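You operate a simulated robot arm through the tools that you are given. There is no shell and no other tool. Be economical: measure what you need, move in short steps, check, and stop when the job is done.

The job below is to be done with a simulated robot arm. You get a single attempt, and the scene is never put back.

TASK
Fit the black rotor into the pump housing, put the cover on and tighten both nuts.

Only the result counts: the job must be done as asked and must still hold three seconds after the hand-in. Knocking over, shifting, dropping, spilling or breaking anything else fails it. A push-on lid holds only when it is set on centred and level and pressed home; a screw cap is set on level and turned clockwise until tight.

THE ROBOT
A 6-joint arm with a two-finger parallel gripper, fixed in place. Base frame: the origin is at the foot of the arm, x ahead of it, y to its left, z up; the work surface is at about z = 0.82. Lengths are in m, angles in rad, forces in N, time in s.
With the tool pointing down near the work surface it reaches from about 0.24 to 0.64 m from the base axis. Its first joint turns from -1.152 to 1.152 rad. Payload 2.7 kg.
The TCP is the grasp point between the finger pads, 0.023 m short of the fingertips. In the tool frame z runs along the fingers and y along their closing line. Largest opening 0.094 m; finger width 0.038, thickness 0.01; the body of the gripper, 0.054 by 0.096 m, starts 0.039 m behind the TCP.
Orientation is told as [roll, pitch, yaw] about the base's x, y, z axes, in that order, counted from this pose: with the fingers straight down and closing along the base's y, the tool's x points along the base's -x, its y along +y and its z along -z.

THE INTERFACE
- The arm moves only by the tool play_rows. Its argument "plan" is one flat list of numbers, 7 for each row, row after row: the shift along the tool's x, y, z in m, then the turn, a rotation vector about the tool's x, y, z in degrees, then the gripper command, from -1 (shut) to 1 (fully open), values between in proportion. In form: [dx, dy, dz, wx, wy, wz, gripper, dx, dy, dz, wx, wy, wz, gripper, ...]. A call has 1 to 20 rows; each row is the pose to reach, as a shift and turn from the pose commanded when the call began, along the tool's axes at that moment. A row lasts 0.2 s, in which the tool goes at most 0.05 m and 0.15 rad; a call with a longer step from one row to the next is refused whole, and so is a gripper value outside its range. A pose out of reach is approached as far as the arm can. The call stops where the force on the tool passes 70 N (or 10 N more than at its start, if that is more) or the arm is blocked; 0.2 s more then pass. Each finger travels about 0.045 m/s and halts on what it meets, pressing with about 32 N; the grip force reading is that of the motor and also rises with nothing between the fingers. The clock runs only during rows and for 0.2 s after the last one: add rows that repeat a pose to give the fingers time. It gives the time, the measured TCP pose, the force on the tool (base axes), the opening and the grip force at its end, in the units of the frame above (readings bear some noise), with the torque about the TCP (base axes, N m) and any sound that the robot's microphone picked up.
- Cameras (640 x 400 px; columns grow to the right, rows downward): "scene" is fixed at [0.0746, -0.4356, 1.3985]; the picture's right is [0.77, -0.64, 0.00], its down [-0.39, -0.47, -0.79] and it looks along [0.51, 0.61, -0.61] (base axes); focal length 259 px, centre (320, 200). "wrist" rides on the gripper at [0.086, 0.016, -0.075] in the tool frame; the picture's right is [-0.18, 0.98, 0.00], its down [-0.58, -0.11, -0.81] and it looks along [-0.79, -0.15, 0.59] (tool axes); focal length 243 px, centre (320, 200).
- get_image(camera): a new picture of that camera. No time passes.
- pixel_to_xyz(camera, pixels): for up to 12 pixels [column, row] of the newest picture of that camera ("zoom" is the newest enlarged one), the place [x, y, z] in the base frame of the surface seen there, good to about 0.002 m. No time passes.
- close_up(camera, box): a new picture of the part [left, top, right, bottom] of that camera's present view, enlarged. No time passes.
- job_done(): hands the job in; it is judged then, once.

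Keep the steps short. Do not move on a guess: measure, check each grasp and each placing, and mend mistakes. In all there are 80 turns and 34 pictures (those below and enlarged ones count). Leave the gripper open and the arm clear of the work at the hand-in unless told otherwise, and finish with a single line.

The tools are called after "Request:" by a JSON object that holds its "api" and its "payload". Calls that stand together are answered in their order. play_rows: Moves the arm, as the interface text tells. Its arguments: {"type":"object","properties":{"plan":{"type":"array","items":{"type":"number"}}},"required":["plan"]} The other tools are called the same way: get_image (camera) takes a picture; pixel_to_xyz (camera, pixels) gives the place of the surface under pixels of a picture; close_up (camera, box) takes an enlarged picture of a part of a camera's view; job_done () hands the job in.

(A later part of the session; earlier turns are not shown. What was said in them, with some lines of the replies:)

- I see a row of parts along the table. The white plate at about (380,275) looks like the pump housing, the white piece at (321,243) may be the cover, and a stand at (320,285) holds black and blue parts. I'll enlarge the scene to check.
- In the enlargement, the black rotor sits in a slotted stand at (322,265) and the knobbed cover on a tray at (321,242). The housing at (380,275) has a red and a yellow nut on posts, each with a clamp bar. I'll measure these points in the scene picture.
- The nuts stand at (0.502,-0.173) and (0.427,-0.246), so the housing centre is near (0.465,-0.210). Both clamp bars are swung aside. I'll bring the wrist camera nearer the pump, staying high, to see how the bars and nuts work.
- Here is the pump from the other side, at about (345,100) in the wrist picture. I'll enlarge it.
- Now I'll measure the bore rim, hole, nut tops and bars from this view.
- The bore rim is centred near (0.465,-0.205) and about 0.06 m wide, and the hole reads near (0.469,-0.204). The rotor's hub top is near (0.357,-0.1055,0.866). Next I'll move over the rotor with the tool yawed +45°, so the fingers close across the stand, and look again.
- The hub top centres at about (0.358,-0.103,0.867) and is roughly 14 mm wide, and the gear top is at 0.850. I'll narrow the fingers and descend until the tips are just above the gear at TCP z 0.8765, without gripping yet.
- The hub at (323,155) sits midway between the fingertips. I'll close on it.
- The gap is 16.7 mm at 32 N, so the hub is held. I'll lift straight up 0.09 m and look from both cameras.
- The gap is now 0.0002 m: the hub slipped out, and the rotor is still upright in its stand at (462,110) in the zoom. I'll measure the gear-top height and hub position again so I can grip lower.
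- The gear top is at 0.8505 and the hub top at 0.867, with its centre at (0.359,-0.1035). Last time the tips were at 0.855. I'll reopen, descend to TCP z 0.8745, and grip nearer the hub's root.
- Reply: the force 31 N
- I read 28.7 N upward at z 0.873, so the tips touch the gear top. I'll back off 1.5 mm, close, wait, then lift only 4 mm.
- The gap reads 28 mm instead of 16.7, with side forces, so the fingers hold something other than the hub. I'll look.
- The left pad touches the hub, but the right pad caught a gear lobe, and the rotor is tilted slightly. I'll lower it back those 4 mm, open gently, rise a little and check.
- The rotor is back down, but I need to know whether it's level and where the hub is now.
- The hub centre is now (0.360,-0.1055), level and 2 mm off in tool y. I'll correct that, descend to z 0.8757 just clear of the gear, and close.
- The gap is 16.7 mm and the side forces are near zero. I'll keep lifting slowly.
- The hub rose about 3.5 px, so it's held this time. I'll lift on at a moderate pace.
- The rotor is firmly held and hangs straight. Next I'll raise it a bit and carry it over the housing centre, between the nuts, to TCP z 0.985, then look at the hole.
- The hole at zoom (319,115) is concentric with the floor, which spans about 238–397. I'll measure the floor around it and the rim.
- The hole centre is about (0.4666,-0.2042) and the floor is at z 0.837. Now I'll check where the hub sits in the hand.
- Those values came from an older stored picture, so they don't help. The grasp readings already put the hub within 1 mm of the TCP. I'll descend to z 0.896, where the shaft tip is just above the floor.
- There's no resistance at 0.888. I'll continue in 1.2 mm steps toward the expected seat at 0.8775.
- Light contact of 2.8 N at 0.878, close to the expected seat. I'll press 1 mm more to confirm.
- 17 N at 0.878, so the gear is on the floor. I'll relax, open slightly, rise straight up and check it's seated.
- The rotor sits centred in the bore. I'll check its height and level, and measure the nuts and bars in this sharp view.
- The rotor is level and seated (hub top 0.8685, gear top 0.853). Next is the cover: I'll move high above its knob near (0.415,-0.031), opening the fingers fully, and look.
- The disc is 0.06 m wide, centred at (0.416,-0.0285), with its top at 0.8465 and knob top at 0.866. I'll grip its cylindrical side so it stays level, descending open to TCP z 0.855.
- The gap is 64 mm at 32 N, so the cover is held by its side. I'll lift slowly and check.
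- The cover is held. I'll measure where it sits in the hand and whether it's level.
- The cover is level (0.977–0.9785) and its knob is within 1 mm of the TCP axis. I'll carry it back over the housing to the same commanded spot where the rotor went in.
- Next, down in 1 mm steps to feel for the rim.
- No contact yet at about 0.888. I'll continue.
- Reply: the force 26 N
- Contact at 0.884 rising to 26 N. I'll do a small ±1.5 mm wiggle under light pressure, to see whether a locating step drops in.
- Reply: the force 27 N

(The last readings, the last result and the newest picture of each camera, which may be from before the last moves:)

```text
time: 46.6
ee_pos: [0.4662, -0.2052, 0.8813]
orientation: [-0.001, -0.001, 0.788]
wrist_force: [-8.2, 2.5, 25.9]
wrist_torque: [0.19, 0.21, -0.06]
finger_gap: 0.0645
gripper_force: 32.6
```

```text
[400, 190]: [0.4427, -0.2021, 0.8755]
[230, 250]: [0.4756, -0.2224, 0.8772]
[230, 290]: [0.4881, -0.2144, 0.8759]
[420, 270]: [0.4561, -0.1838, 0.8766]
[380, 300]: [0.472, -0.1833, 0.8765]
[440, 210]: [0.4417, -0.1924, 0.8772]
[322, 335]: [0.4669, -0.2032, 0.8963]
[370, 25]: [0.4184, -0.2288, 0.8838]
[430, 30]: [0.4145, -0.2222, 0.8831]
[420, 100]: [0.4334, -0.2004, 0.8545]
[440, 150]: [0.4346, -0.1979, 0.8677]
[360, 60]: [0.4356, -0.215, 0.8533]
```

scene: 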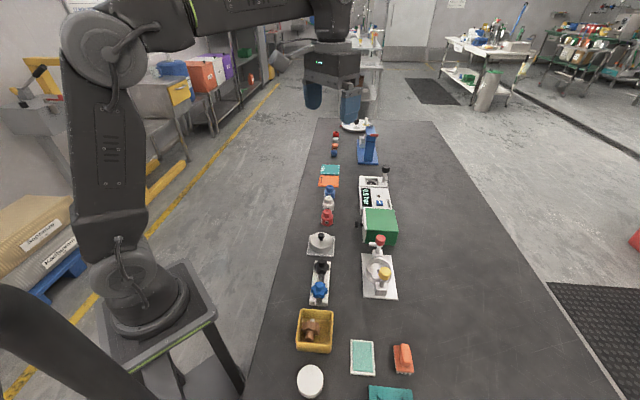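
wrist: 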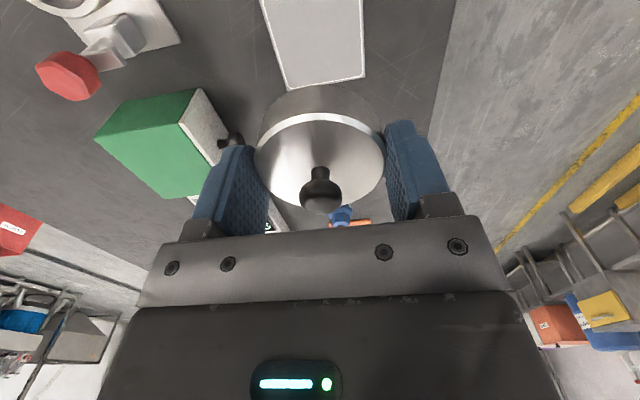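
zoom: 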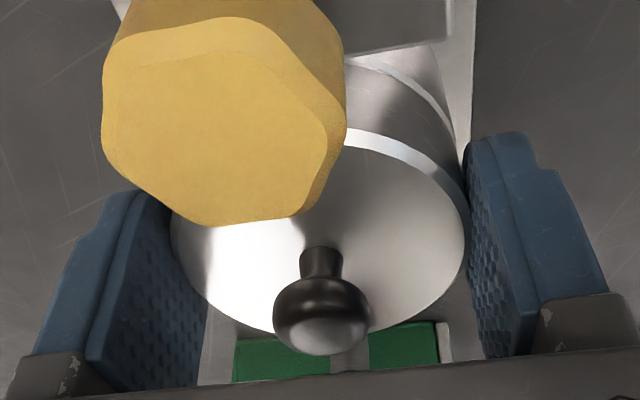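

The cover top reads 0.8765 all round, so it's level. That's exactly a 23.5 mm cover on the 0.853 rim, and the knob at (0.467,-0.203) is centred. I'll ease the pressure, open, rise clear, and view the seat from both cameras.

Request:
{"api": "play_rows", "payload": {"plan": [0, 0, -0.0015, 0, 0, 0, -1, 0, 0, -0.0015, 0, 0, 0, 0.45, 0, 0, -0.0015, 0, 0, 0, 0.55, 0, 0, -0.0015, 0, 0, 0, 0.65, 0, 0, -0.0015, 0, 0, 0, 0.7, 0, 0, -0.03, 0, 0, 0, 0.7, 0, 0, -0.065, 0, 0, 0, 0.7, 0, 0, -0.1, 0, 0, 0, 0.7, 0, 0.03, -0.12, 0, 0, 0, 0.7, 0, 0.07, -0.12, 0, 0, 0, 0.7]}}

Request:
{"api": "close_up", "payload": {"camera": "scene", "box": [350, 228, 406, 304]}}

```text
time: 48.8
ee_pos: [0.4167, -0.1549, 1.0018]
orientation: [-0.004, -0.003, 0.784]
wrist_force: [0.1, 0.3, 0.6]
wrist_torque: [0.0, -0.02, 0.03]
finger_gap: 0.0797
gripper_force: 0.0
```

```text
5.26 times, centred on (378, 266) of scene
```

zoom: 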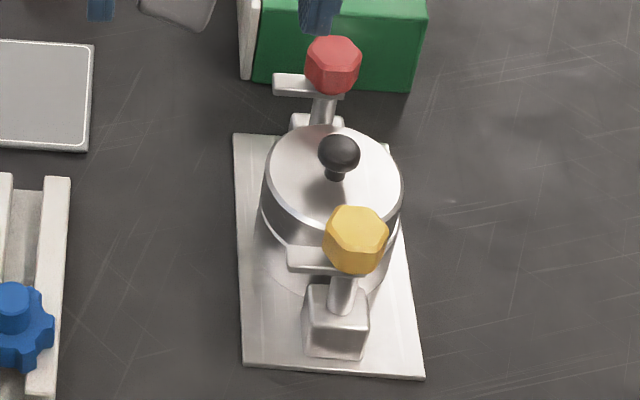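

The cover sits flush on the housing. I'll measure its top at several spots to confirm it's level, plus the nuts and bars.

Request:
{"api": "pixel_to_xyz", "payload": {"camera": "zoom", "pixels": [[285, 190], [390, 190], [310, 150], [370, 145], [300, 210], [339, 150], [332, 62], [332, 45], [318, 66], [355, 228], [280, 82], [293, 253]]}}

Request:
{"api": "pixel_to_xyz", "payload": {"camera": "zoom", "pixels": [[300, 267], [300, 272], [285, 92], [290, 96], [276, 222], [276, 235], [275, 250], [332, 35], [310, 60], [352, 60], [330, 232], [380, 232]]}}

```text
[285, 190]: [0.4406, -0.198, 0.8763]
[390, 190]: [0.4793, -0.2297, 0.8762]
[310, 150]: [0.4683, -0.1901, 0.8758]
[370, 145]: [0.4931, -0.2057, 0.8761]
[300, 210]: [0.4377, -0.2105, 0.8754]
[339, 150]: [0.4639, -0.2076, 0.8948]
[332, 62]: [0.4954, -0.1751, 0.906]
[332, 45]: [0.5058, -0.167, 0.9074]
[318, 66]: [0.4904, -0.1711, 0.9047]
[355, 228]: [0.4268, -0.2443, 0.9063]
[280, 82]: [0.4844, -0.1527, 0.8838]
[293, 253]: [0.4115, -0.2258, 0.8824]
```

```text
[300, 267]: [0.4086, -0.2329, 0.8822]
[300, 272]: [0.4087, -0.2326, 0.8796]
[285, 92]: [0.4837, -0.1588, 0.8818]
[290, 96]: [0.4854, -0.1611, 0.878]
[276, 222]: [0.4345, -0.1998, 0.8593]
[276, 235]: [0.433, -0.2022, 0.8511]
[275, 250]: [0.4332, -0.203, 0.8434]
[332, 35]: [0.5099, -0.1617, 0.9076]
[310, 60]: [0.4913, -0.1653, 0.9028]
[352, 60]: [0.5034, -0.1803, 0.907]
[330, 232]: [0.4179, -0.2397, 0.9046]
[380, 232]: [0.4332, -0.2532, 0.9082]
```

The cover is level at 0.876, and the bars at 0.878–0.883 just clear it. Next I'll move above the yellow nut at about (0.428,-0.242) to see its flats and how the bar attaches.

Request:
{"api": "play_rows", "payload": {"plan": [0.013, -0.017, 0.004, 0, 0, 0, 0.4, 0.027, -0.035, 0.008, 0, 0, 0, 0.2, 0.04, -0.052, 0.012, 0, 0, 0, 0, 0.0536, -0.0696, 0.017, 0, 0, 0, -0.1, 0.0536, -0.0696, 0.017, 0, 0, 0, -0.1]}}

Request:
{"api": "close_up", "payload": {"camera": "wrist", "box": [220, 20, 420, 180]}}

```text
time: 50.0
ee_pos: [0.4279, -0.2435, 0.985]
orientation: [-0.002, -0.003, 0.786]
wrist_force: [0.3, -0.3, 0.2]
wrist_torque: [0.02, -0.03, -0.04]
finger_gap: 0.0423
gripper_force: 0.0
```

```text
2.50 times, centred on (320, 100) of wrist
```

zoom: 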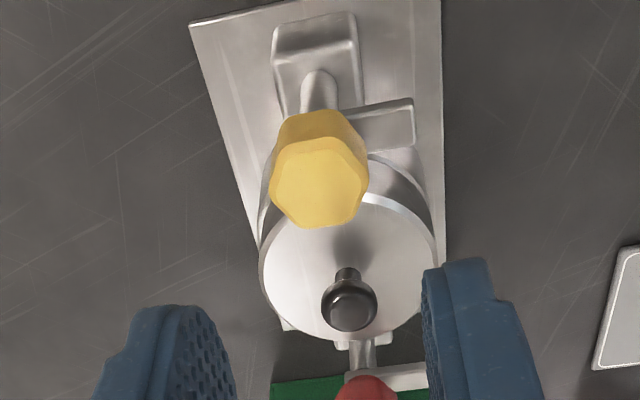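

I'll measure the hexagon's corners and centre, the bar, and the green box edge behind.

Request:
{"api": "pixel_to_xyz", "payload": {"camera": "zoom", "pixels": [[275, 178], [291, 147], [338, 142], [364, 176], [350, 216], [300, 222], [319, 182], [410, 103], [411, 140], [375, 148], [365, 112], [310, 392]]}}

Request:
{"api": "pixel_to_xyz", "payload": {"camera": "scene", "pixels": [[366, 242], [367, 230], [395, 242], [397, 215], [362, 212], [381, 246]]}}

```text
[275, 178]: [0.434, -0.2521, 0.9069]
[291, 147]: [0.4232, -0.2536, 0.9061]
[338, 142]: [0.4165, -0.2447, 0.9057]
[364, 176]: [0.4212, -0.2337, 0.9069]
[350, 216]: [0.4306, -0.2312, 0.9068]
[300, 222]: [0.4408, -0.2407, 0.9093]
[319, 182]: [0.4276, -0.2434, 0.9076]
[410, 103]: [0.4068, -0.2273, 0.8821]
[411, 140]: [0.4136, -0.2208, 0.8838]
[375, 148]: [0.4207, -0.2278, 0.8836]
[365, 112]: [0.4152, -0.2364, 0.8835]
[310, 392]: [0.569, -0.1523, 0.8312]
```

```text
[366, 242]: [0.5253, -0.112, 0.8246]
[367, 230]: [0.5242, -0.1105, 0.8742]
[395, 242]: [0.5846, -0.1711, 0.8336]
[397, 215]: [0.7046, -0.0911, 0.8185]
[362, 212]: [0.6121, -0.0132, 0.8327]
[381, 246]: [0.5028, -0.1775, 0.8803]
```

The hexagon centre is (0.4277,-0.2427) with corners at about 8.7° mod 60, so flats face 38.7°, 98.7° and 158.7°. I'll yaw to +68.7° so the pads meet flats, and descend to z 0.911, tips about 5 mm above the bar.

Request:
{"api": "play_rows", "payload": {"plan": [0, 0.0005, 0, 0, 0, -8, -0.1, 0, 0.0005, 0, 0, 0, -16, -0.1, 0, 0.0005, 0, 0, 0, -23.7, -0.1, 0, 0.0005, 0.03, 0, 0, -23.7, -0.1, 0, 0.0005, 0.055, 0, 0, -23.7, -0.1, 0, 0.0005, 0.068, 0, 0, -23.7, -0.1, 0, 0.0005, 0.074, 0, 0, -23.7, -0.1, 0, 0.0005, 0.074, 0, 0, -23.7, -0.1]}}

Request:
{"api": "play_rows", "payload": {"plan": [0, 0, 0, 0, 0, 0, -0.3, 0, 0, 0, 0, 0, 0, -0.5, 0, 0, 0, 0, 0, 0, -1, 0, 0, 0, 0, 0, 0, -1, 0, 0, 0, 0, 0, 0, -1]}}

```text
time: 51.8
ee_pos: [0.4269, -0.2427, 0.9096]
orientation: [-0.003, -0.001, 1.201]
wrist_force: [-0.3, 0.0, 0.0]
wrist_torque: [-0.01, 0.02, 0.04]
finger_gap: 0.0424
gripper_force: 0.0
```

```text
time: 53.0
ee_pos: [0.4298, -0.2419, 0.9093]
orientation: [-0.008, -0.001, 1.201]
wrist_force: [21.1, -8.3, -6.3]
wrist_torque: [0.17, 0.27, 0.02]
finger_gap: 0.0256
gripper_force: 44.6
```

The gap is 25.6 mm with a 22 N sideways force along the closing line, so I'm off-centre there. I'll shift about 2 mm along -y of the tool to relieve it.

Request:
{"api": "play_rows", "payload": {"plan": [0, -0.001, 0, 0, 0, 0, -1, 0, -0.002, 0, 0, 0, 0, -1]}}

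```text
time: 53.6
ee_pos: [0.4276, -0.244, 0.9093]
orientation: [-0.002, 0.0, 1.199]
wrist_force: [7.1, -2.7, 4.3]
wrist_torque: [-0.5, 0.07, -0.01]
finger_gap: 0.0258
gripper_force: 45.1
```

That's down to 7 N. I'll shift another 0.7 mm and make a test turn of 30° clockwise, watching the torque.

Request:
{"api": "play_rows", "payload": {"plan": [0, -0.0007, 0, 0, 0, 0, -1, 0, -0.0007, 0, 0, 0, 6, -1, 0, -0.0007, 0, 0, 0, 12, -1, 0, -0.0007, 0, 0, 0, 18, -1, 0, -0.0007, 0, 0, 0, 24, -1, 0, -0.0007, 0, 0, 0, 30, -1]}}

Request:
{"api": "close_up", "payload": {"camera": "wrist", "box": [200, 40, 440, 220]}}

```text
time: 55.0
ee_pos: [0.4291, -0.2426, 0.9092]
orientation: [-0.003, 0.0, 0.673]
wrist_force: [-6.3, 2.4, 19.9]
wrist_torque: [-0.38, 1.14, 0.03]
finger_gap: 0.0257
gripper_force: 45.4
```

```text
2.22 times, centred on (320, 130) of wrist
```

zoom: 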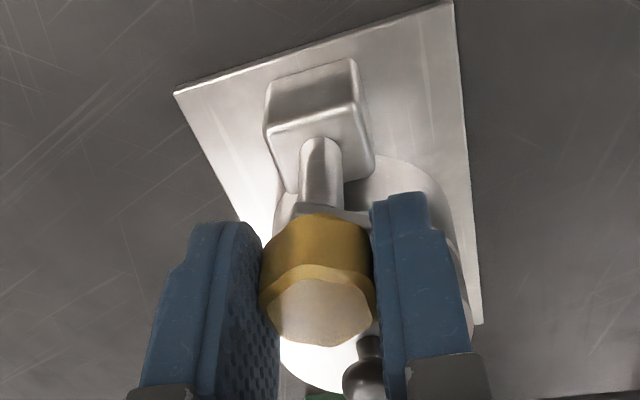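

The bar has swung with the nut. Torque is still nearly zero, and the tool reads 20 N upward, so I'll raise slightly as I turn another 30°.

Request:
{"api": "play_rows", "payload": {"plan": [0, 0, -0.001, 0, 0, 5, -1, 0, 0, -0.001, 0, 0, 10, -1, 0, 0, -0.001, 0, 0, 15, -1]}}

Request:
{"api": "play_rows", "payload": {"plan": [0, 0, 0, 0, 0, 5, -1, 0, 0, 0, 0, 0, 10, -1, 0, 0, 0, 0, 0, 15, -1]}}

```text
time: 55.8
ee_pos: [0.4291, -0.2422, 0.9083]
orientation: [0.001, -0.002, 0.412]
wrist_force: [-4.6, 0.0, 5.5]
wrist_torque: [-0.22, 0.19, 0.02]
finger_gap: 0.0257
gripper_force: 45.0
```

```text
time: 56.6
ee_pos: [0.4294, -0.243, 0.9096]
orientation: [0.0, -0.003, 0.148]
wrist_force: [-7.3, -0.4, -2.3]
wrist_torque: [0.42, -1.04, 0.01]
finger_gap: 0.0257
gripper_force: 45.1
```

60° turned, with the torque still low. I'll continue another 30°.

Request:
{"api": "play_rows", "payload": {"plan": [0, 0, 0, 0, 0, 6, -1, 0, 0, 0, 0, 0, 12, -1, 0, 0, 0, 0, 0, 18, -1, 0, 0, 0, 0, 0, 24, -1, 0, 0, 0, 0, 0, 30, -1]}}

Request:
{"api": "close_up", "payload": {"camera": "scene", "box": [350, 228, 406, 304]}}

```text
time: 57.8
ee_pos: [0.4294, -0.2419, 0.9093]
orientation: [0.001, 0.001, -0.37]
wrist_force: [-8.8, 2.7, -8.3]
wrist_torque: [-0.14, -0.02, 0.38]
finger_gap: 0.0261
gripper_force: 44.7
```

```text
5.26 times, centred on (378, 266) of scene
```

zoom: 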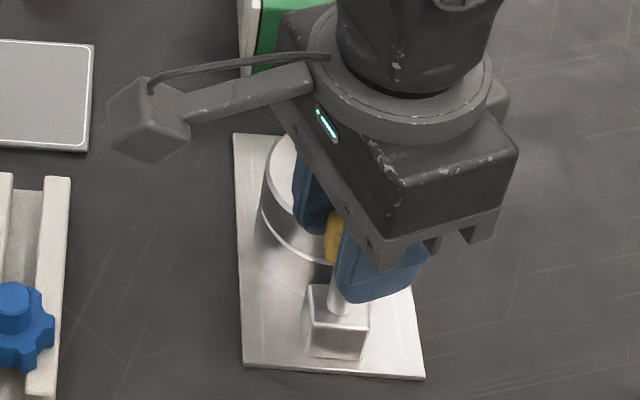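

The bar is no longer sticking out; it has swung over the cover. Torque has risen to 0.38 N·m, so it's starting to tighten. I'll turn further in small steps.

Request:
{"api": "play_rows", "payload": {"plan": [0, 0, 0.0003, 0, 0, 5, -1, 0, 0, 0.0003, 0, 0, 10, -1, 0, 0, 0.0003, 0, 0, 15, -1]}}

Request:
{"api": "play_rows", "payload": {"plan": [0, 0, 0.0003, 0, 0, 5, -1, 0, 0, 0.0003, 0, 0, 10, -1, 0, 0, 0.0003, 0, 0, 15, -1]}}

```text
time: 58.6
ee_pos: [0.4286, -0.2436, 0.9091]
orientation: [0.0, -0.002, -0.633]
wrist_force: [0.7, -2.3, -11.5]
wrist_torque: [-0.26, -0.15, 0.65]
finger_gap: 0.0255
gripper_force: 44.9
```

```text
time: 59.4
ee_pos: [0.4287, -0.2428, 0.9102]
orientation: [0.003, -0.004, -0.895]
wrist_force: [-0.2, -0.4, 0.3]
wrist_torque: [-0.32, 0.04, 0.2]
finger_gap: 0.0257
gripper_force: 45.2
```

Torque went 0.65, then 0.2 N·m. I'll turn another 15° to see which way it goes.

Request:
{"api": "play_rows", "payload": {"plan": [0, 0, 0.0003, 0, 0, 5, -1, 0, 0, 0.0003, 0, 0, 10, -1, 0, 0, 0.0003, 0, 0, 15, -1]}}

Request:
{"api": "play_rows", "payload": {"plan": [0, 0, 0.0003, 0, 0, 5, -1, 0, 0, 0.0003, 0, 0, 10, -1, 0, 0, 0.0003, 0, 0, 15, -1]}}

```text
time: 60.2
ee_pos: [0.4287, -0.2423, 0.9108]
orientation: [0.001, -0.001, -1.156]
wrist_force: [-6.7, -7.9, 7.0]
wrist_torque: [-0.5, 0.2, 0.48]
finger_gap: 0.0259
gripper_force: 44.5
```

```text
time: 61.0
ee_pos: [0.4286, -0.2414, 0.9087]
orientation: [0.001, -0.002, -1.419]
wrist_force: [-9.7, -8.0, 6.9]
wrist_torque: [-0.2, 0.17, 0.67]
finger_gap: 0.0258
gripper_force: 44.9
```

Torque levels off at about 0.67 N·m, so the yellow nut seems tight. I'll open, rise and inspect the nut, bar and cover.

Request:
{"api": "play_rows", "payload": {"plan": [0, 0, 0, 0, 0, 0, -0.3, 0, 0, 0, 0, 0, 0, -0.1, 0, 0, 0, 0, 0, 0, -0.1, 0, 0, -0.03, 0, 0, 0, -0.1, 0, 0, -0.06, 0, 0, 0, -0.1, 0, 0, -0.09, 0, 0, 0, 0.2, 0, 0, -0.11, 0, 0, 0, 0.4]}}

Request:
{"api": "close_up", "payload": {"camera": "wrist", "box": [200, 0, 480, 200]}}

```text
time: 62.6
ee_pos: [0.4284, -0.2404, 1.0188]
orientation: [0.001, -0.002, -1.419]
wrist_force: [-0.6, -0.6, -0.5]
wrist_torque: [-0.01, 0.0, 0.04]
finger_gap: 0.0657
gripper_force: 0.0
```

```text
2.00 times, centred on (340, 100) of wrist
```

zoom: 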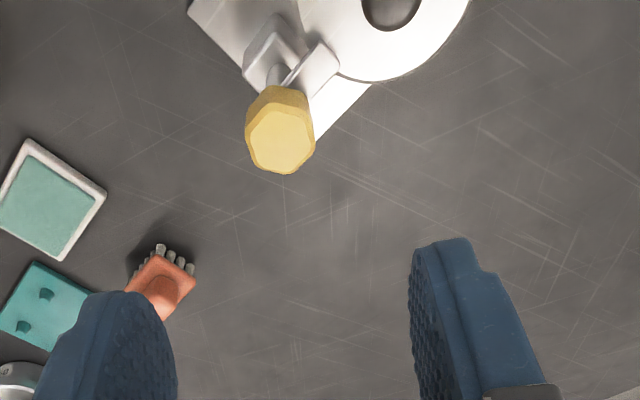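

The bar now points over the cover. I'll measure the nut height, its corners, and the bar against the cover.

Request:
{"api": "pixel_to_xyz", "payload": {"camera": "zoom", "pixels": [[280, 138], [250, 138], [264, 112], [298, 112], [312, 140], [295, 168], [266, 168], [325, 60], [315, 75], [333, 70], [380, 60], [440, 40]]}}

```text
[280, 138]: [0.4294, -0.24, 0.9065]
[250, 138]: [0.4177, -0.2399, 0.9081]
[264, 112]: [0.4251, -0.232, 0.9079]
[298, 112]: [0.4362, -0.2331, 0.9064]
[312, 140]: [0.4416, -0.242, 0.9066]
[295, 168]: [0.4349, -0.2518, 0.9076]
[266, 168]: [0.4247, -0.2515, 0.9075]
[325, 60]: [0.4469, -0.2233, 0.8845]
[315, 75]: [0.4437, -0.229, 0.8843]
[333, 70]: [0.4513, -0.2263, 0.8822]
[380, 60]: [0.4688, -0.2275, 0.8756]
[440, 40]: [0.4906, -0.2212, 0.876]
```

The nut's orientation shows it turned about 133° (or only 73°) and the pads may have slipped at the end. Its height reads almost unchanged at 0.907. To be sure it's tight, I'll regrip on true flats: they now face 86°, so yaw -4°.

Request:
{"api": "play_rows", "payload": {"plan": [0, 0, 0, 0, 0, -7.8, 0.2, 0, 0, 0, 0, 0, -15.6, 0, 0, 0, 0, 0, 0, -23.4, -0.1, 0, 0, 0, 0, 0, -31.2, -0.1, 0, 0, 0, 0, 0, -39, -0.1, 0, 0, 0, 0, 0, -46.8, -0.1, 0, 0, 0, 0, 0, -54.6, -0.1, 0, 0, 0, 0, 0, -62.4, -0.1, 0, 0, 0, 0, 0, -70, -0.1, 0, 0, 0, 0, 0, -77, -0.1, 0, 0, 0.04, 0, 0, -77, -0.1, 0, 0, 0.08, 0, 0, -77, -0.1, 0, 0, 0.1, 0, 0, -77, -0.1, 0, 0, 0.1095, 0, 0, -77, -0.1, 0, 0, 0.1095, 0, 0, -77, -0.1]}}

Request:
{"api": "play_rows", "payload": {"plan": [0, 0, 0, 0, 0, 0, -0.3, 0, 0, 0, 0, 0, 0, -0.5, 0, 0, 0, 0, 0, 0, -1, 0, 0, 0, 0, 0, 0, -1, 0, 0, 0, 0, 0, 0, -1]}}

```text
time: 65.8
ee_pos: [0.4311, -0.2419, 0.9095]
orientation: [-0.001, -0.004, -0.074]
wrist_force: [0.3, 0.3, 0.3]
wrist_torque: [0.0, 0.03, 0.01]
finger_gap: 0.0424
gripper_force: 0.2
```

```text
time: 67.0
ee_pos: [0.4289, -0.2422, 0.9091]
orientation: [0.0, -0.004, -0.075]
wrist_force: [0.8, -1.4, -1.9]
wrist_torque: [0.27, -0.17, -0.03]
finger_gap: 0.0258
gripper_force: 44.5
```

The grip is centred and the forces are small. I'll turn clockwise 10° at a time, reading the torque each time.

Request:
{"api": "play_rows", "payload": {"plan": [0, 0, 0, 0, 0, 5, -1, 0, 0, 0, 0, 0, 10, -1]}}

Request:
{"api": "play_rows", "payload": {"plan": [0, 0, 0, 0, 0, 5, -1, 0, 0, 0, 0, 0, 10, -1]}}

Request:
{"api": "play_rows", "payload": {"plan": [0, 0, 0, 0, 0, 5, -1, 0, 0, 0, 0, 0, 10, -1]}}

Request:
{"api": "play_rows", "payload": {"plan": [0, 0, 0, 0, 0, 5, -1, 0, 0, 0, 0, 0, 10, -1]}}

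```text
time: 67.6
ee_pos: [0.4291, -0.244, 0.9094]
orientation: [-0.002, -0.002, -0.25]
wrist_force: [1.4, -2.9, -4.3]
wrist_torque: [0.02, 0.23, 0.74]
finger_gap: 0.0255
gripper_force: 45.2
```

```text
time: 68.2
ee_pos: [0.4291, -0.2433, 0.91]
orientation: [0.002, -0.003, -0.426]
wrist_force: [0.3, 0.2, -7.2]
wrist_torque: [-0.37, -0.17, 0.41]
finger_gap: 0.0256
gripper_force: 45.4
```

```text
time: 68.8
ee_pos: [0.4295, -0.2431, 0.91]
orientation: [0.0, -0.004, -0.598]
wrist_force: [0.0, -3.4, -5.3]
wrist_torque: [0.0, 0.2, 0.59]
finger_gap: 0.0253
gripper_force: 44.9
```

```text
time: 69.4
ee_pos: [0.4295, -0.2429, 0.9102]
orientation: [0.003, -0.003, -0.773]
wrist_force: [-0.3, -3.7, -3.0]
wrist_torque: [-0.3, 0.28, 0.44]
finger_gap: 0.0256
gripper_force: 45.1
```

Each time torque jumps straight to 0.4–0.74 N·m and the pads slip, so the yellow nut is tight. I'll open, rise and travel to above the red nut near (0.5035,-0.169), yawing back to +60° for a full clockwise stroke.

Request:
{"api": "play_rows", "payload": {"plan": [0, 0, 0, 0, 0, 0, -0.3, 0, 0, 0, 0, 0, 0, -0.1, 0, 0, -0.04, 0, 0, 0, -0.1, 0, 0, -0.075, 0, 0, 0, -0.1, 0, 0.008, -0.075, 0, 0, -8, -0.1, 0, 0.016, -0.075, 0, 0, -16, -0.1, 0, 0.024, -0.075, 0, 0, -24, -0.1, 0, 0.032, -0.075, 0, 0, -32, -0.1, 0, 0.04, -0.075, 0, 0, -40, -0.1, 0, 0.048, -0.075, 0, 0, -48, -0.1, -0.001, 0.056, -0.075, 0, 0, -56, -0.1, -0.001, 0.064, -0.075, 0, 0, -64, -0.1, -0.001, 0.072, -0.075, 0, 0, -72, -0.1, -0.001, 0.08, -0.075, 0, 0, -80, -0.1, -0.0015, 0.09, -0.075, 0, 0, -88, -0.1, -0.0015, 0.1, -0.075, 0, 0, -96, -0.1, -0.0015, 0.1048, -0.075, 0, 0, -104, -0.1]}}

Request:
{"api": "close_up", "payload": {"camera": "wrist", "box": [200, 20, 440, 200]}}

```text
time: 73.0
ee_pos: [0.5052, -0.1684, 0.9855]
orientation: [-0.002, 0.002, 1.047]
wrist_force: [-0.5, -0.5, 0.2]
wrist_torque: [-0.04, 0.01, -0.01]
finger_gap: 0.0423
gripper_force: 0.1
```

```text
2.22 times, centred on (320, 110) of wrist
```

zoom: 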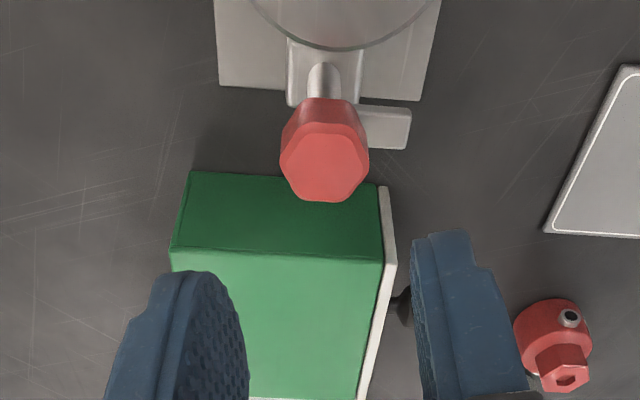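

I'll measure the red nut's corners and the green box height, so the fingers and gripper body stay clear of it.

Request:
{"api": "pixel_to_xyz", "payload": {"camera": "zoom", "pixels": [[284, 153], [304, 127], [348, 124], [365, 155], [346, 193], [302, 195], [325, 160], [260, 270], [350, 275], [300, 210], [405, 115], [400, 145]]}}

```text
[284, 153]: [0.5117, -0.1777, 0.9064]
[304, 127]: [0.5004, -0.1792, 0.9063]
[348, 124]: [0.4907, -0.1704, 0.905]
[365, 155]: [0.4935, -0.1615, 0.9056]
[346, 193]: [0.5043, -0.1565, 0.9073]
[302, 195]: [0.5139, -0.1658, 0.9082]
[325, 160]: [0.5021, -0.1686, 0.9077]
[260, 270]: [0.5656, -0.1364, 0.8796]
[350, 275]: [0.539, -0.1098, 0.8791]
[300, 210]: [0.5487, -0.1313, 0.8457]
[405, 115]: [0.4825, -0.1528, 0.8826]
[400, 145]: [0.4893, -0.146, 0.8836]
```

The red centre is about (0.5035,-0.1688), with flats facing 166.5°. The box top is at 0.88, below the fingertips. I'll yaw to 76.5°, descend to z 0.9095 and close.

Request:
{"api": "play_rows", "payload": {"plan": [0, 0, 0.01, 0, 0, -8, -0.1, 0, 0, 0.03, 0, 0, -16.5, -0.1, 0, 0, 0.055, 0, 0, -16.5, -0.1, 0, 0, 0.07, 0, 0, -16.5, -0.1, 0, 0, 0.0757, 0, 0, -16.5, -0.1, 0, 0, 0.0757, 0, 0, -16.5, -0.1]}}

Request:
{"api": "play_rows", "payload": {"plan": [0, 0, 0, 0, 0, 0, -0.3, 0, 0, 0, 0, 0, 0, -0.5, 0, 0, 0, 0, 0, 0, -1, 0, 0, 0, 0, 0, 0, -1, 0, 0, 0, 0, 0, 0, -1]}}

```text
time: 74.4
ee_pos: [0.5037, -0.1693, 0.9096]
orientation: [-0.005, 0.0, 1.331]
wrist_force: [0.0, -0.3, -1.0]
wrist_torque: [-0.02, 0.01, 0.03]
finger_gap: 0.0422
gripper_force: 0.1
```

```text
time: 75.6
ee_pos: [0.5042, -0.1684, 0.9103]
orientation: [-0.006, -0.001, 1.333]
wrist_force: [10.8, -2.6, -4.3]
wrist_torque: [-0.02, 0.02, 0.03]
finger_gap: 0.0254
gripper_force: 44.7
```

The red nut is gripped with an 11 N side load. I'll shift 1 mm to ease it and turn clockwise 30°.

Request:
{"api": "play_rows", "payload": {"plan": [0, -0.001, 0, 0, 0, 0, -1, 0, -0.001, 0, 0, 0, 6, -1, 0, -0.001, 0, 0, 0, 12, -1, 0, -0.001, 0, 0, 0, 18, -1]}}

Request:
{"api": "play_rows", "payload": {"plan": [0, 0, 0, 0, 0, 6, -1, 0, 0, 0, 0, 0, 12, -1]}}

Request:
{"api": "play_rows", "payload": {"plan": [0, 0, 0, 0, 0, 6, -1, 0, 0, 0, 0, 0, 12, -1, 0, 0, 0, 0, 0, 18, -1, 0, 0, 0, 0, 0, 24, -1, 0, 0, 0, 0, 0, 30, -1]}}

```text
time: 76.6
ee_pos: [0.5035, -0.167, 0.9092]
orientation: [0.002, 0.002, 1.014]
wrist_force: [-15.8, 3.1, 13.7]
wrist_torque: [-0.04, 0.13, 0.2]
finger_gap: 0.0253
gripper_force: 44.8
```

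```text
time: 77.2
ee_pos: [0.5045, -0.1662, 0.9083]
orientation: [-0.001, 0.001, 0.805]
wrist_force: [-18.0, 5.7, 6.9]
wrist_torque: [-0.09, -0.14, 0.47]
finger_gap: 0.0257
gripper_force: 45.2
```

```text
time: 78.4
ee_pos: [0.5051, -0.1673, 0.908]
orientation: [0.0, -0.002, 0.279]
wrist_force: [-11.0, 15.7, -6.4]
wrist_torque: [0.14, 0.16, 0.22]
finger_gap: 0.0256
gripper_force: 45.3
```

Torque is moderate (0.2–0.47) and side load has built up. I'll shift 1 mm with the load and keep turning clockwise.

Request:
{"api": "play_rows", "payload": {"plan": [0.0004, 0.001, 0, 0, 0, 6, -1, 0.0004, 0.001, 0, 0, 0, 12, -1, 0.0004, 0.001, 0, 0, 0, 18, -1, 0.0004, 0.001, 0, 0, 0, 24, -1, 0.0004, 0.001, 0, 0, 0, 30, -1]}}

Request:
{"api": "play_rows", "payload": {"plan": [0, 0, 0, 0, 0, 6, -1, 0, 0, 0, 0, 0, 12, -1, 0, 0, 0, 0, 0, 18, -1, 0, 0, 0, 0, 0, 24, -1, 0, 0, 0, 0, 0, 30, -1]}}

Request:
{"api": "play_rows", "payload": {"plan": [0, 0, 0, 0, 0, 6, -1, 0, 0, 0, 0, 0, 12, -1, 0, 0, 0, 0, 0, 18, -1, 0, 0, 0, 0, 0, 24, -1, 0, 0, 0, 0, 0, 30, -1]}}

```text
time: 79.6
ee_pos: [0.5046, -0.1681, 0.9081]
orientation: [-0.002, -0.005, -0.24]
wrist_force: [-2.4, 15.2, -4.1]
wrist_torque: [0.03, -0.13, 0.7]
finger_gap: 0.0256
gripper_force: 45.2
```

```text
time: 80.8
ee_pos: [0.5055, -0.1676, 0.9095]
orientation: [0.0, -0.003, -0.767]
wrist_force: [3.6, 7.7, -3.2]
wrist_torque: [-0.39, 0.0, 0.53]
finger_gap: 0.0259
gripper_force: 45.2
```

```text
time: 82.0
ee_pos: [0.5035, -0.1677, 0.9087]
orientation: [0.001, -0.001, -1.289]
wrist_force: [3.9, 1.3, -3.4]
wrist_torque: [-0.32, 0.08, 0.22]
finger_gap: 0.0255
gripper_force: 44.5
```

The torque fluctuated from the start, so I need to see whether the red bar moved. I'll open, rise and look.

Request:
{"api": "play_rows", "payload": {"plan": [0, 0, 0, 0, 0, 0, -0.3, 0, 0, 0, 0, 0, 0, -0.1, 0, 0, -0.03, 0, 0, 0, -0.1, 0, 0, -0.06, 0, 0, 0, -0.1, 0, 0, -0.09, 0, 0, 0, -0.1]}}

Request:
{"api": "close_up", "payload": {"camera": "wrist", "box": [200, 0, 440, 160]}}

```text
time: 83.2
ee_pos: [0.5018, -0.1671, 1.0]
orientation: [0.003, -0.003, -1.287]
wrist_force: [1.1, -0.2, -0.9]
wrist_torque: [0.02, 0.01, 0.0]
finger_gap: 0.0424
gripper_force: 0.0
```

```text
2.50 times, centred on (320, 80) of wrist
```

zoom: 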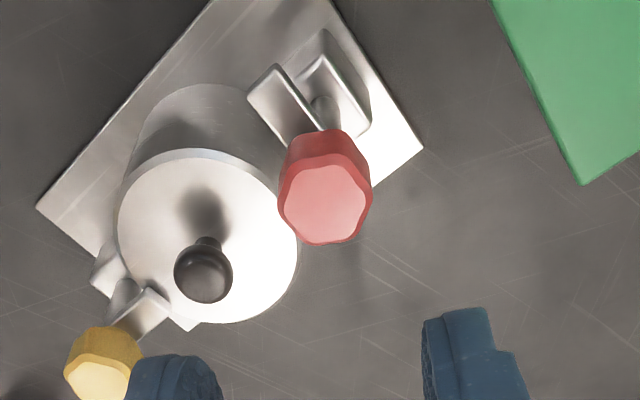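

Request:
{"api": "pixel_to_xyz", "payload": {"camera": "zoom", "pixels": [[258, 92], [270, 75], [285, 100], [278, 118], [300, 100], [325, 195], [281, 205], [295, 168], [340, 166], [368, 200], [345, 238], [302, 238]]}}

```text
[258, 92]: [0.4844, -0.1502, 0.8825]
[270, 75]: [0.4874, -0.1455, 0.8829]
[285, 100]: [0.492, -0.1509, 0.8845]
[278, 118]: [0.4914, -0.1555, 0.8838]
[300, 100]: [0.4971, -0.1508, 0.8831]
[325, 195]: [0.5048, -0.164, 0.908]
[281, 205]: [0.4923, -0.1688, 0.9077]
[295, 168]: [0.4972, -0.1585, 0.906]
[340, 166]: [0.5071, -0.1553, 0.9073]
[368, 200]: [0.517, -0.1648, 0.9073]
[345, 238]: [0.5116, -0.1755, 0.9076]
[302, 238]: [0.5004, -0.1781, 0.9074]
```

The red bar hasn't moved (tip still at about (0.486,-0.148), 132°) and the nut only turned about 5°. Clockwise is blocked with the bar aside, as its path over the cover is counter-clockwise. I'll regrip on flats at yaw -49° and try a careful counter-clockwise turn, watching torque.

Request:
{"api": "play_rows", "payload": {"plan": [0, 0, 0, 0, 0, -8, -0.1, 0, 0, 0.02, 0, 0, -16, -0.1, 0, 0, 0.05, 0, 0, -25, -0.1, 0, 0, 0.08, 0, 0, -25, -0.1, 0, 0, 0.09, 0, 0, -25, -0.1, 0, 0, 0.09, 0, 0, -25, -0.3, 0, 0, 0.09, 0, 0, -25, -0.5, 0, 0, 0.09, 0, 0, -25, -1, 0, 0, 0.09, 0, 0, -25, -1, 0, 0, 0.09, 0, 0, -25, -1]}}

Request:
{"api": "play_rows", "payload": {"plan": [0, 0, 0, 0, 0, -6, -1, 0, 0, 0, 0, 0, -12, -1, 0, 0, 0, 0, 0, -18, -1]}}

Request:
{"api": "play_rows", "payload": {"plan": [0, 0, 0, 0, 0, -6, -1, 0, 0, 0, 0, 0, -12, -1, 0, 0, 0, 0, 0, -18, -1]}}

```text
refused: row 3 steps farther than a row can; nothing moved
```

```text
time: 84.0
ee_pos: [0.504, -0.1659, 0.9982]
orientation: [0.001, -0.001, -0.97]
wrist_force: [1.2, -0.1, -0.3]
wrist_torque: [0.0, -0.01, 0.0]
finger_gap: 0.0
gripper_force: 31.1
```

```text
time: 84.8
ee_pos: [0.5041, -0.1684, 0.9984]
orientation: [0.0, -0.003, -0.656]
wrist_force: [0.2, 0.6, -0.2]
wrist_torque: [0.0, 0.02, 0.0]
finger_gap: 0.0
gripper_force: 32.8
```

The first call was refused because of a 9° step, so the other two only turned in free air with the fingers shut; nothing was touched. I'm at yaw -37.6°. I'll reopen, go to -49°, descend and grip.

Request:
{"api": "play_rows", "payload": {"plan": [0, 0, 0, 0, 0, 6, -0.5, 0, 0, 0, 0, 0, 11.4, -0.1, 0, 0, 0, 0, 0, 11.4, -0.1, 0, 0, 0.03, 0, 0, 11.4, -0.1, 0, 0, 0.06, 0, 0, 11.4, -0.1, 0, 0, 0.08, 0, 0, 11.4, -0.1, 0, 0, 0.0895, 0, 0, 11.4, -0.1, 0, 0, 0.0895, 0, 0, 11.4, -0.3, 0, 0, 0.0895, 0, 0, 11.4, -0.5, 0, 0, 0.0895, 0, 0, 11.4, -1, 0, 0, 0.0895, 0, 0, 11.4, -1, 0, 0, 0.0895, 0, 0, 11.4, -1]}}

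```text
time: 87.4
ee_pos: [0.5034, -0.1682, 0.9079]
orientation: [0.001, -0.002, -0.856]
wrist_force: [4.9, 2.2, -5.1]
wrist_torque: [-0.64, -0.37, -0.02]
finger_gap: 0.0256
gripper_force: 45.1
```

Gripped cleanly at 25.6 mm. Now I'll turn counter-clockwise in 18° steps, reading the torque.

Request:
{"api": "play_rows", "payload": {"plan": [0, 0, 0, 0, 0, -6, -1, 0, 0, 0, 0, 0, -12, -1, 0, 0, 0, 0, 0, -18, -1]}}

Request:
{"api": "play_rows", "payload": {"plan": [0, 0, 0, 0, 0, -6, -1, 0, 0, 0, 0, 0, -12, -1, 0, 0, 0, 0, 0, -18, -1]}}

Request:
{"api": "play_rows", "payload": {"plan": [0, 0, 0, 0, 0, -6, -1, 0, 0, 0, 0, 0, -12, -1, 0, 0, 0, 0, 0, -18, -1]}}

```text
time: 88.2
ee_pos: [0.5048, -0.1671, 0.9083]
orientation: [-0.001, -0.005, -0.541]
wrist_force: [18.1, -3.4, -19.2]
wrist_torque: [-0.18, 0.06, -0.02]
finger_gap: 0.0257
gripper_force: 45.8
```

```text
time: 89.0
ee_pos: [0.5045, -0.1674, 0.9089]
orientation: [0.001, -0.002, -0.226]
wrist_force: [21.6, -1.9, -26.3]
wrist_torque: [-0.3, 0.08, -0.02]
finger_gap: 0.0258
gripper_force: 45.2
```

```text
time: 89.8
ee_pos: [0.5051, -0.1673, 0.9079]
orientation: [0.0, -0.002, 0.087]
wrist_force: [16.9, 5.9, -25.7]
wrist_torque: [0.27, -0.67, 0.0]
finger_gap: 0.0259
gripper_force: 45.1
```

It turns freely counter-clockwise and pulls the tool down (-26 N), just as yellow did clockwise. So the red nut's thread is mirrored: its bar swings in and it tightens counter-clockwise. I'll lower 1 mm to follow and keep on.

Request:
{"api": "play_rows", "payload": {"plan": [0, 0, 0.001, 0, 0, -6, -1, 0, 0, 0.001, 0, 0, -12, -1, 0, 0, 0.001, 0, 0, -18, -1]}}

Request:
{"api": "play_rows", "payload": {"plan": [0, 0, 0, 0, 0, -6, -1, 0, 0, 0, 0, 0, -12, -1, 0, 0, 0, 0, 0, -18, -1]}}

Request:
{"api": "play_rows", "payload": {"plan": [0, 0, 0, 0, 0, -6, -1, 0, 0, 0, 0, 0, -12, -1, 0, 0, 0, 0, 0, -18, -1]}}

```text
time: 90.6
ee_pos: [0.505, -0.1673, 0.9077]
orientation: [0.001, -0.005, 0.401]
wrist_force: [13.7, 14.2, -17.2]
wrist_torque: [0.52, -0.81, -0.01]
finger_gap: 0.0257
gripper_force: 45.0
```

```text
time: 91.4
ee_pos: [0.5051, -0.1669, 0.9087]
orientation: [-0.001, -0.004, 0.714]
wrist_force: [19.6, 15.1, -17.3]
wrist_torque: [0.6, 0.04, -0.24]
finger_gap: 0.0258
gripper_force: 45.0
```

```text
time: 92.2
ee_pos: [0.503, -0.1695, 0.9083]
orientation: [-0.002, 0.002, 1.027]
wrist_force: [-5.3, 1.8, -1.0]
wrist_torque: [-0.05, 0.2, -0.63]
finger_gap: 0.0256
gripper_force: 44.9
```

Torque rises after 90° (-0.24, then -0.63). I'll continue to the tight point.

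Request:
{"api": "play_rows", "payload": {"plan": [0, 0, 0, 0, 0, -6, -1, 0, 0, 0, 0, 0, -12, -1, 0, 0, 0, 0, 0, -18, -1]}}

Request:
{"api": "play_rows", "payload": {"plan": [0, 0, 0, 0, 0, -6, -1, 0, 0, 0, 0, 0, -12, -1, 0, 0, 0, 0, 0, -18, -1]}}

```text
time: 93.0
ee_pos: [0.505, -0.168, 0.9086]
orientation: [-0.003, 0.001, 1.346]
wrist_force: [-9.0, 7.1, 1.2]
wrist_torque: [0.1, 0.15, -0.24]
finger_gap: 0.0256
gripper_force: 44.8
```

```text
time: 93.8
ee_pos: [0.5043, -0.1691, 0.9079]
orientation: [0.0, 0.003, 1.658]
wrist_force: [-10.1, 3.2, 1.4]
wrist_torque: [0.09, 0.39, -0.34]
finger_gap: 0.0255
gripper_force: 45.2
```

Torque levels off as the pads slip. To confirm, I'll release, turn back 64° free of the nut, regrip and test counter-clockwise again.

Request:
{"api": "play_rows", "payload": {"plan": [0, 0, 0, 0, 0, 0, -0.3, 0, 0, 0, 0, 0, 0, -0.1, 0, 0, -0.03, 0, 0, 0, -0.1, 0, 0, -0.03, 0, 0, 8, -0.1, 0, 0, -0.03, 0, 0, 16, -0.1, 0, 0, -0.03, 0, 0, 24, -0.1, 0, 0, -0.03, 0, 0, 32, -0.1, 0, 0, -0.03, 0, 0, 40, -0.1, 0, 0, -0.03, 0, 0, 48, -0.1, 0, 0, -0.03, 0, 0, 56, -0.1, 0, 0, -0.03, 0, 0, 64, -0.1, 0, 0, 0, 0, 0, 64, -0.1, 0, 0, 0, 0, 0, 64, -0.3, 0, 0, 0, 0, 0, 64, -0.5, 0, 0, 0, 0, 0, 64, -1, 0, 0, 0, 0, 0, 64, -1, 0, 0, 0, 0, 0, 64, -1]}}

Request:
{"api": "play_rows", "payload": {"plan": [0, 0, 0, 0, 0, -5, -1, 0, 0, 0, 0, 0, -10, -1]}}

Request:
{"api": "play_rows", "payload": {"plan": [0, 0, 0, 0, 0, -5, -1, 0, 0, 0, 0, 0, -10, -1]}}

Request:
{"api": "play_rows", "payload": {"plan": [0, 0, 0, 0, 0, -5, -1, 0, 0, 0, 0, 0, -10, -1]}}

```text
time: 97.4
ee_pos: [0.5038, -0.1682, 0.9094]
orientation: [0.0, -0.002, 0.539]
wrist_force: [-8.9, 15.8, 3.1]
wrist_torque: [0.38, 0.03, 0.03]
finger_gap: 0.0252
gripper_force: 44.4
```

```text
time: 98.0
ee_pos: [0.5037, -0.1687, 0.9087]
orientation: [-0.002, -0.004, 0.711]
wrist_force: [-4.4, 18.3, 1.3]
wrist_torque: [0.58, -0.1, -0.5]
finger_gap: 0.0258
gripper_force: 45.4
```

```text
time: 98.6
ee_pos: [0.5025, -0.169, 0.9079]
orientation: [-0.002, 0.002, 0.89]
wrist_force: [-5.9, 15.8, 3.6]
wrist_torque: [0.49, 0.18, -0.28]
finger_gap: 0.0258
gripper_force: 45.5
```

```text
time: 99.2
ee_pos: [0.5031, -0.1693, 0.9083]
orientation: [-0.001, -0.002, 1.062]
wrist_force: [-5.2, 6.3, -2.4]
wrist_torque: [0.27, 0.03, -0.68]
finger_gap: 0.0257
gripper_force: 45.5
```

Torque jumps straight to -0.5 to -0.68, so red is tight too. I'll open, rise and move aside, then take a last look.

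Request:
{"api": "play_rows", "payload": {"plan": [0, 0, 0, 0, 0, 0, -0.3, 0, 0, 0, 0, 0, 0, -0.1, 0, 0, 0, 0, 0, 0, -0.1, 0, 0, -0.04, 0, 0, 0, 0, 0, 0, -0.08, 0, 0, 0, 0.3, 0, 0, -0.12, 0, 0, 0, 0.6, -0.02, 0.03, -0.14, 0, 0, 0, 1, -0.04, 0.06, -0.15, 0, 0, 0, 1, -0.06, 0.09, -0.15, 0, 0, 0, 1, -0.076, 0.11, -0.15, 0, 0, 0, 1]}}

Request:
{"api": "close_up", "payload": {"camera": "scene", "box": [340, 220, 420, 304]}}

```text
time: 101.4
ee_pos: [0.4458, -0.0481, 1.057]
orientation: [-0.003, 0.0, 1.062]
wrist_force: [-0.8, -0.2, 0.4]
wrist_torque: [-0.02, -0.03, 0.03]
finger_gap: 0.094
gripper_force: 0.0
```

```text
4.76 times, centred on (380, 262) of scene
```

zoom: 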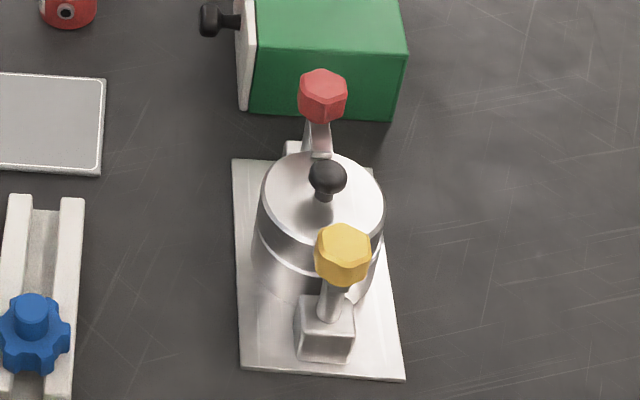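

Both bars now lie over the cover. One last check that the cover is still level.

Request:
{"api": "pixel_to_xyz", "payload": {"camera": "zoom", "pixels": [[280, 205], [370, 205], [290, 175], [360, 175], [300, 230], [327, 172], [322, 90], [342, 245], [318, 155]]}}

```text
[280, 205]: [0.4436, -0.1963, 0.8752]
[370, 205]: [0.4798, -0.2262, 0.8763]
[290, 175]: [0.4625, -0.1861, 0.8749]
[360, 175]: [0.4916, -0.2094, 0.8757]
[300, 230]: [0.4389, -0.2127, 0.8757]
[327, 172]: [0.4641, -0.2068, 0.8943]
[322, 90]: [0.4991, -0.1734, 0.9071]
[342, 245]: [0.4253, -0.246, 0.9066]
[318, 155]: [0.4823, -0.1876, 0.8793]
```

The cover is level at 0.875–0.876 and centred, both clamps are over it, and the gripper is open and clear. I'm handing in.

Request:
{"api": "job_done", "payload": {}}

```text
The job is handed in.
```

The black rotor is seated in the housing, the cover is on level and centred, and both nuts are tight: yellow turned clockwise, red counter-clockwise because it was blocked clockwise and its clamp bar only swung in that way.
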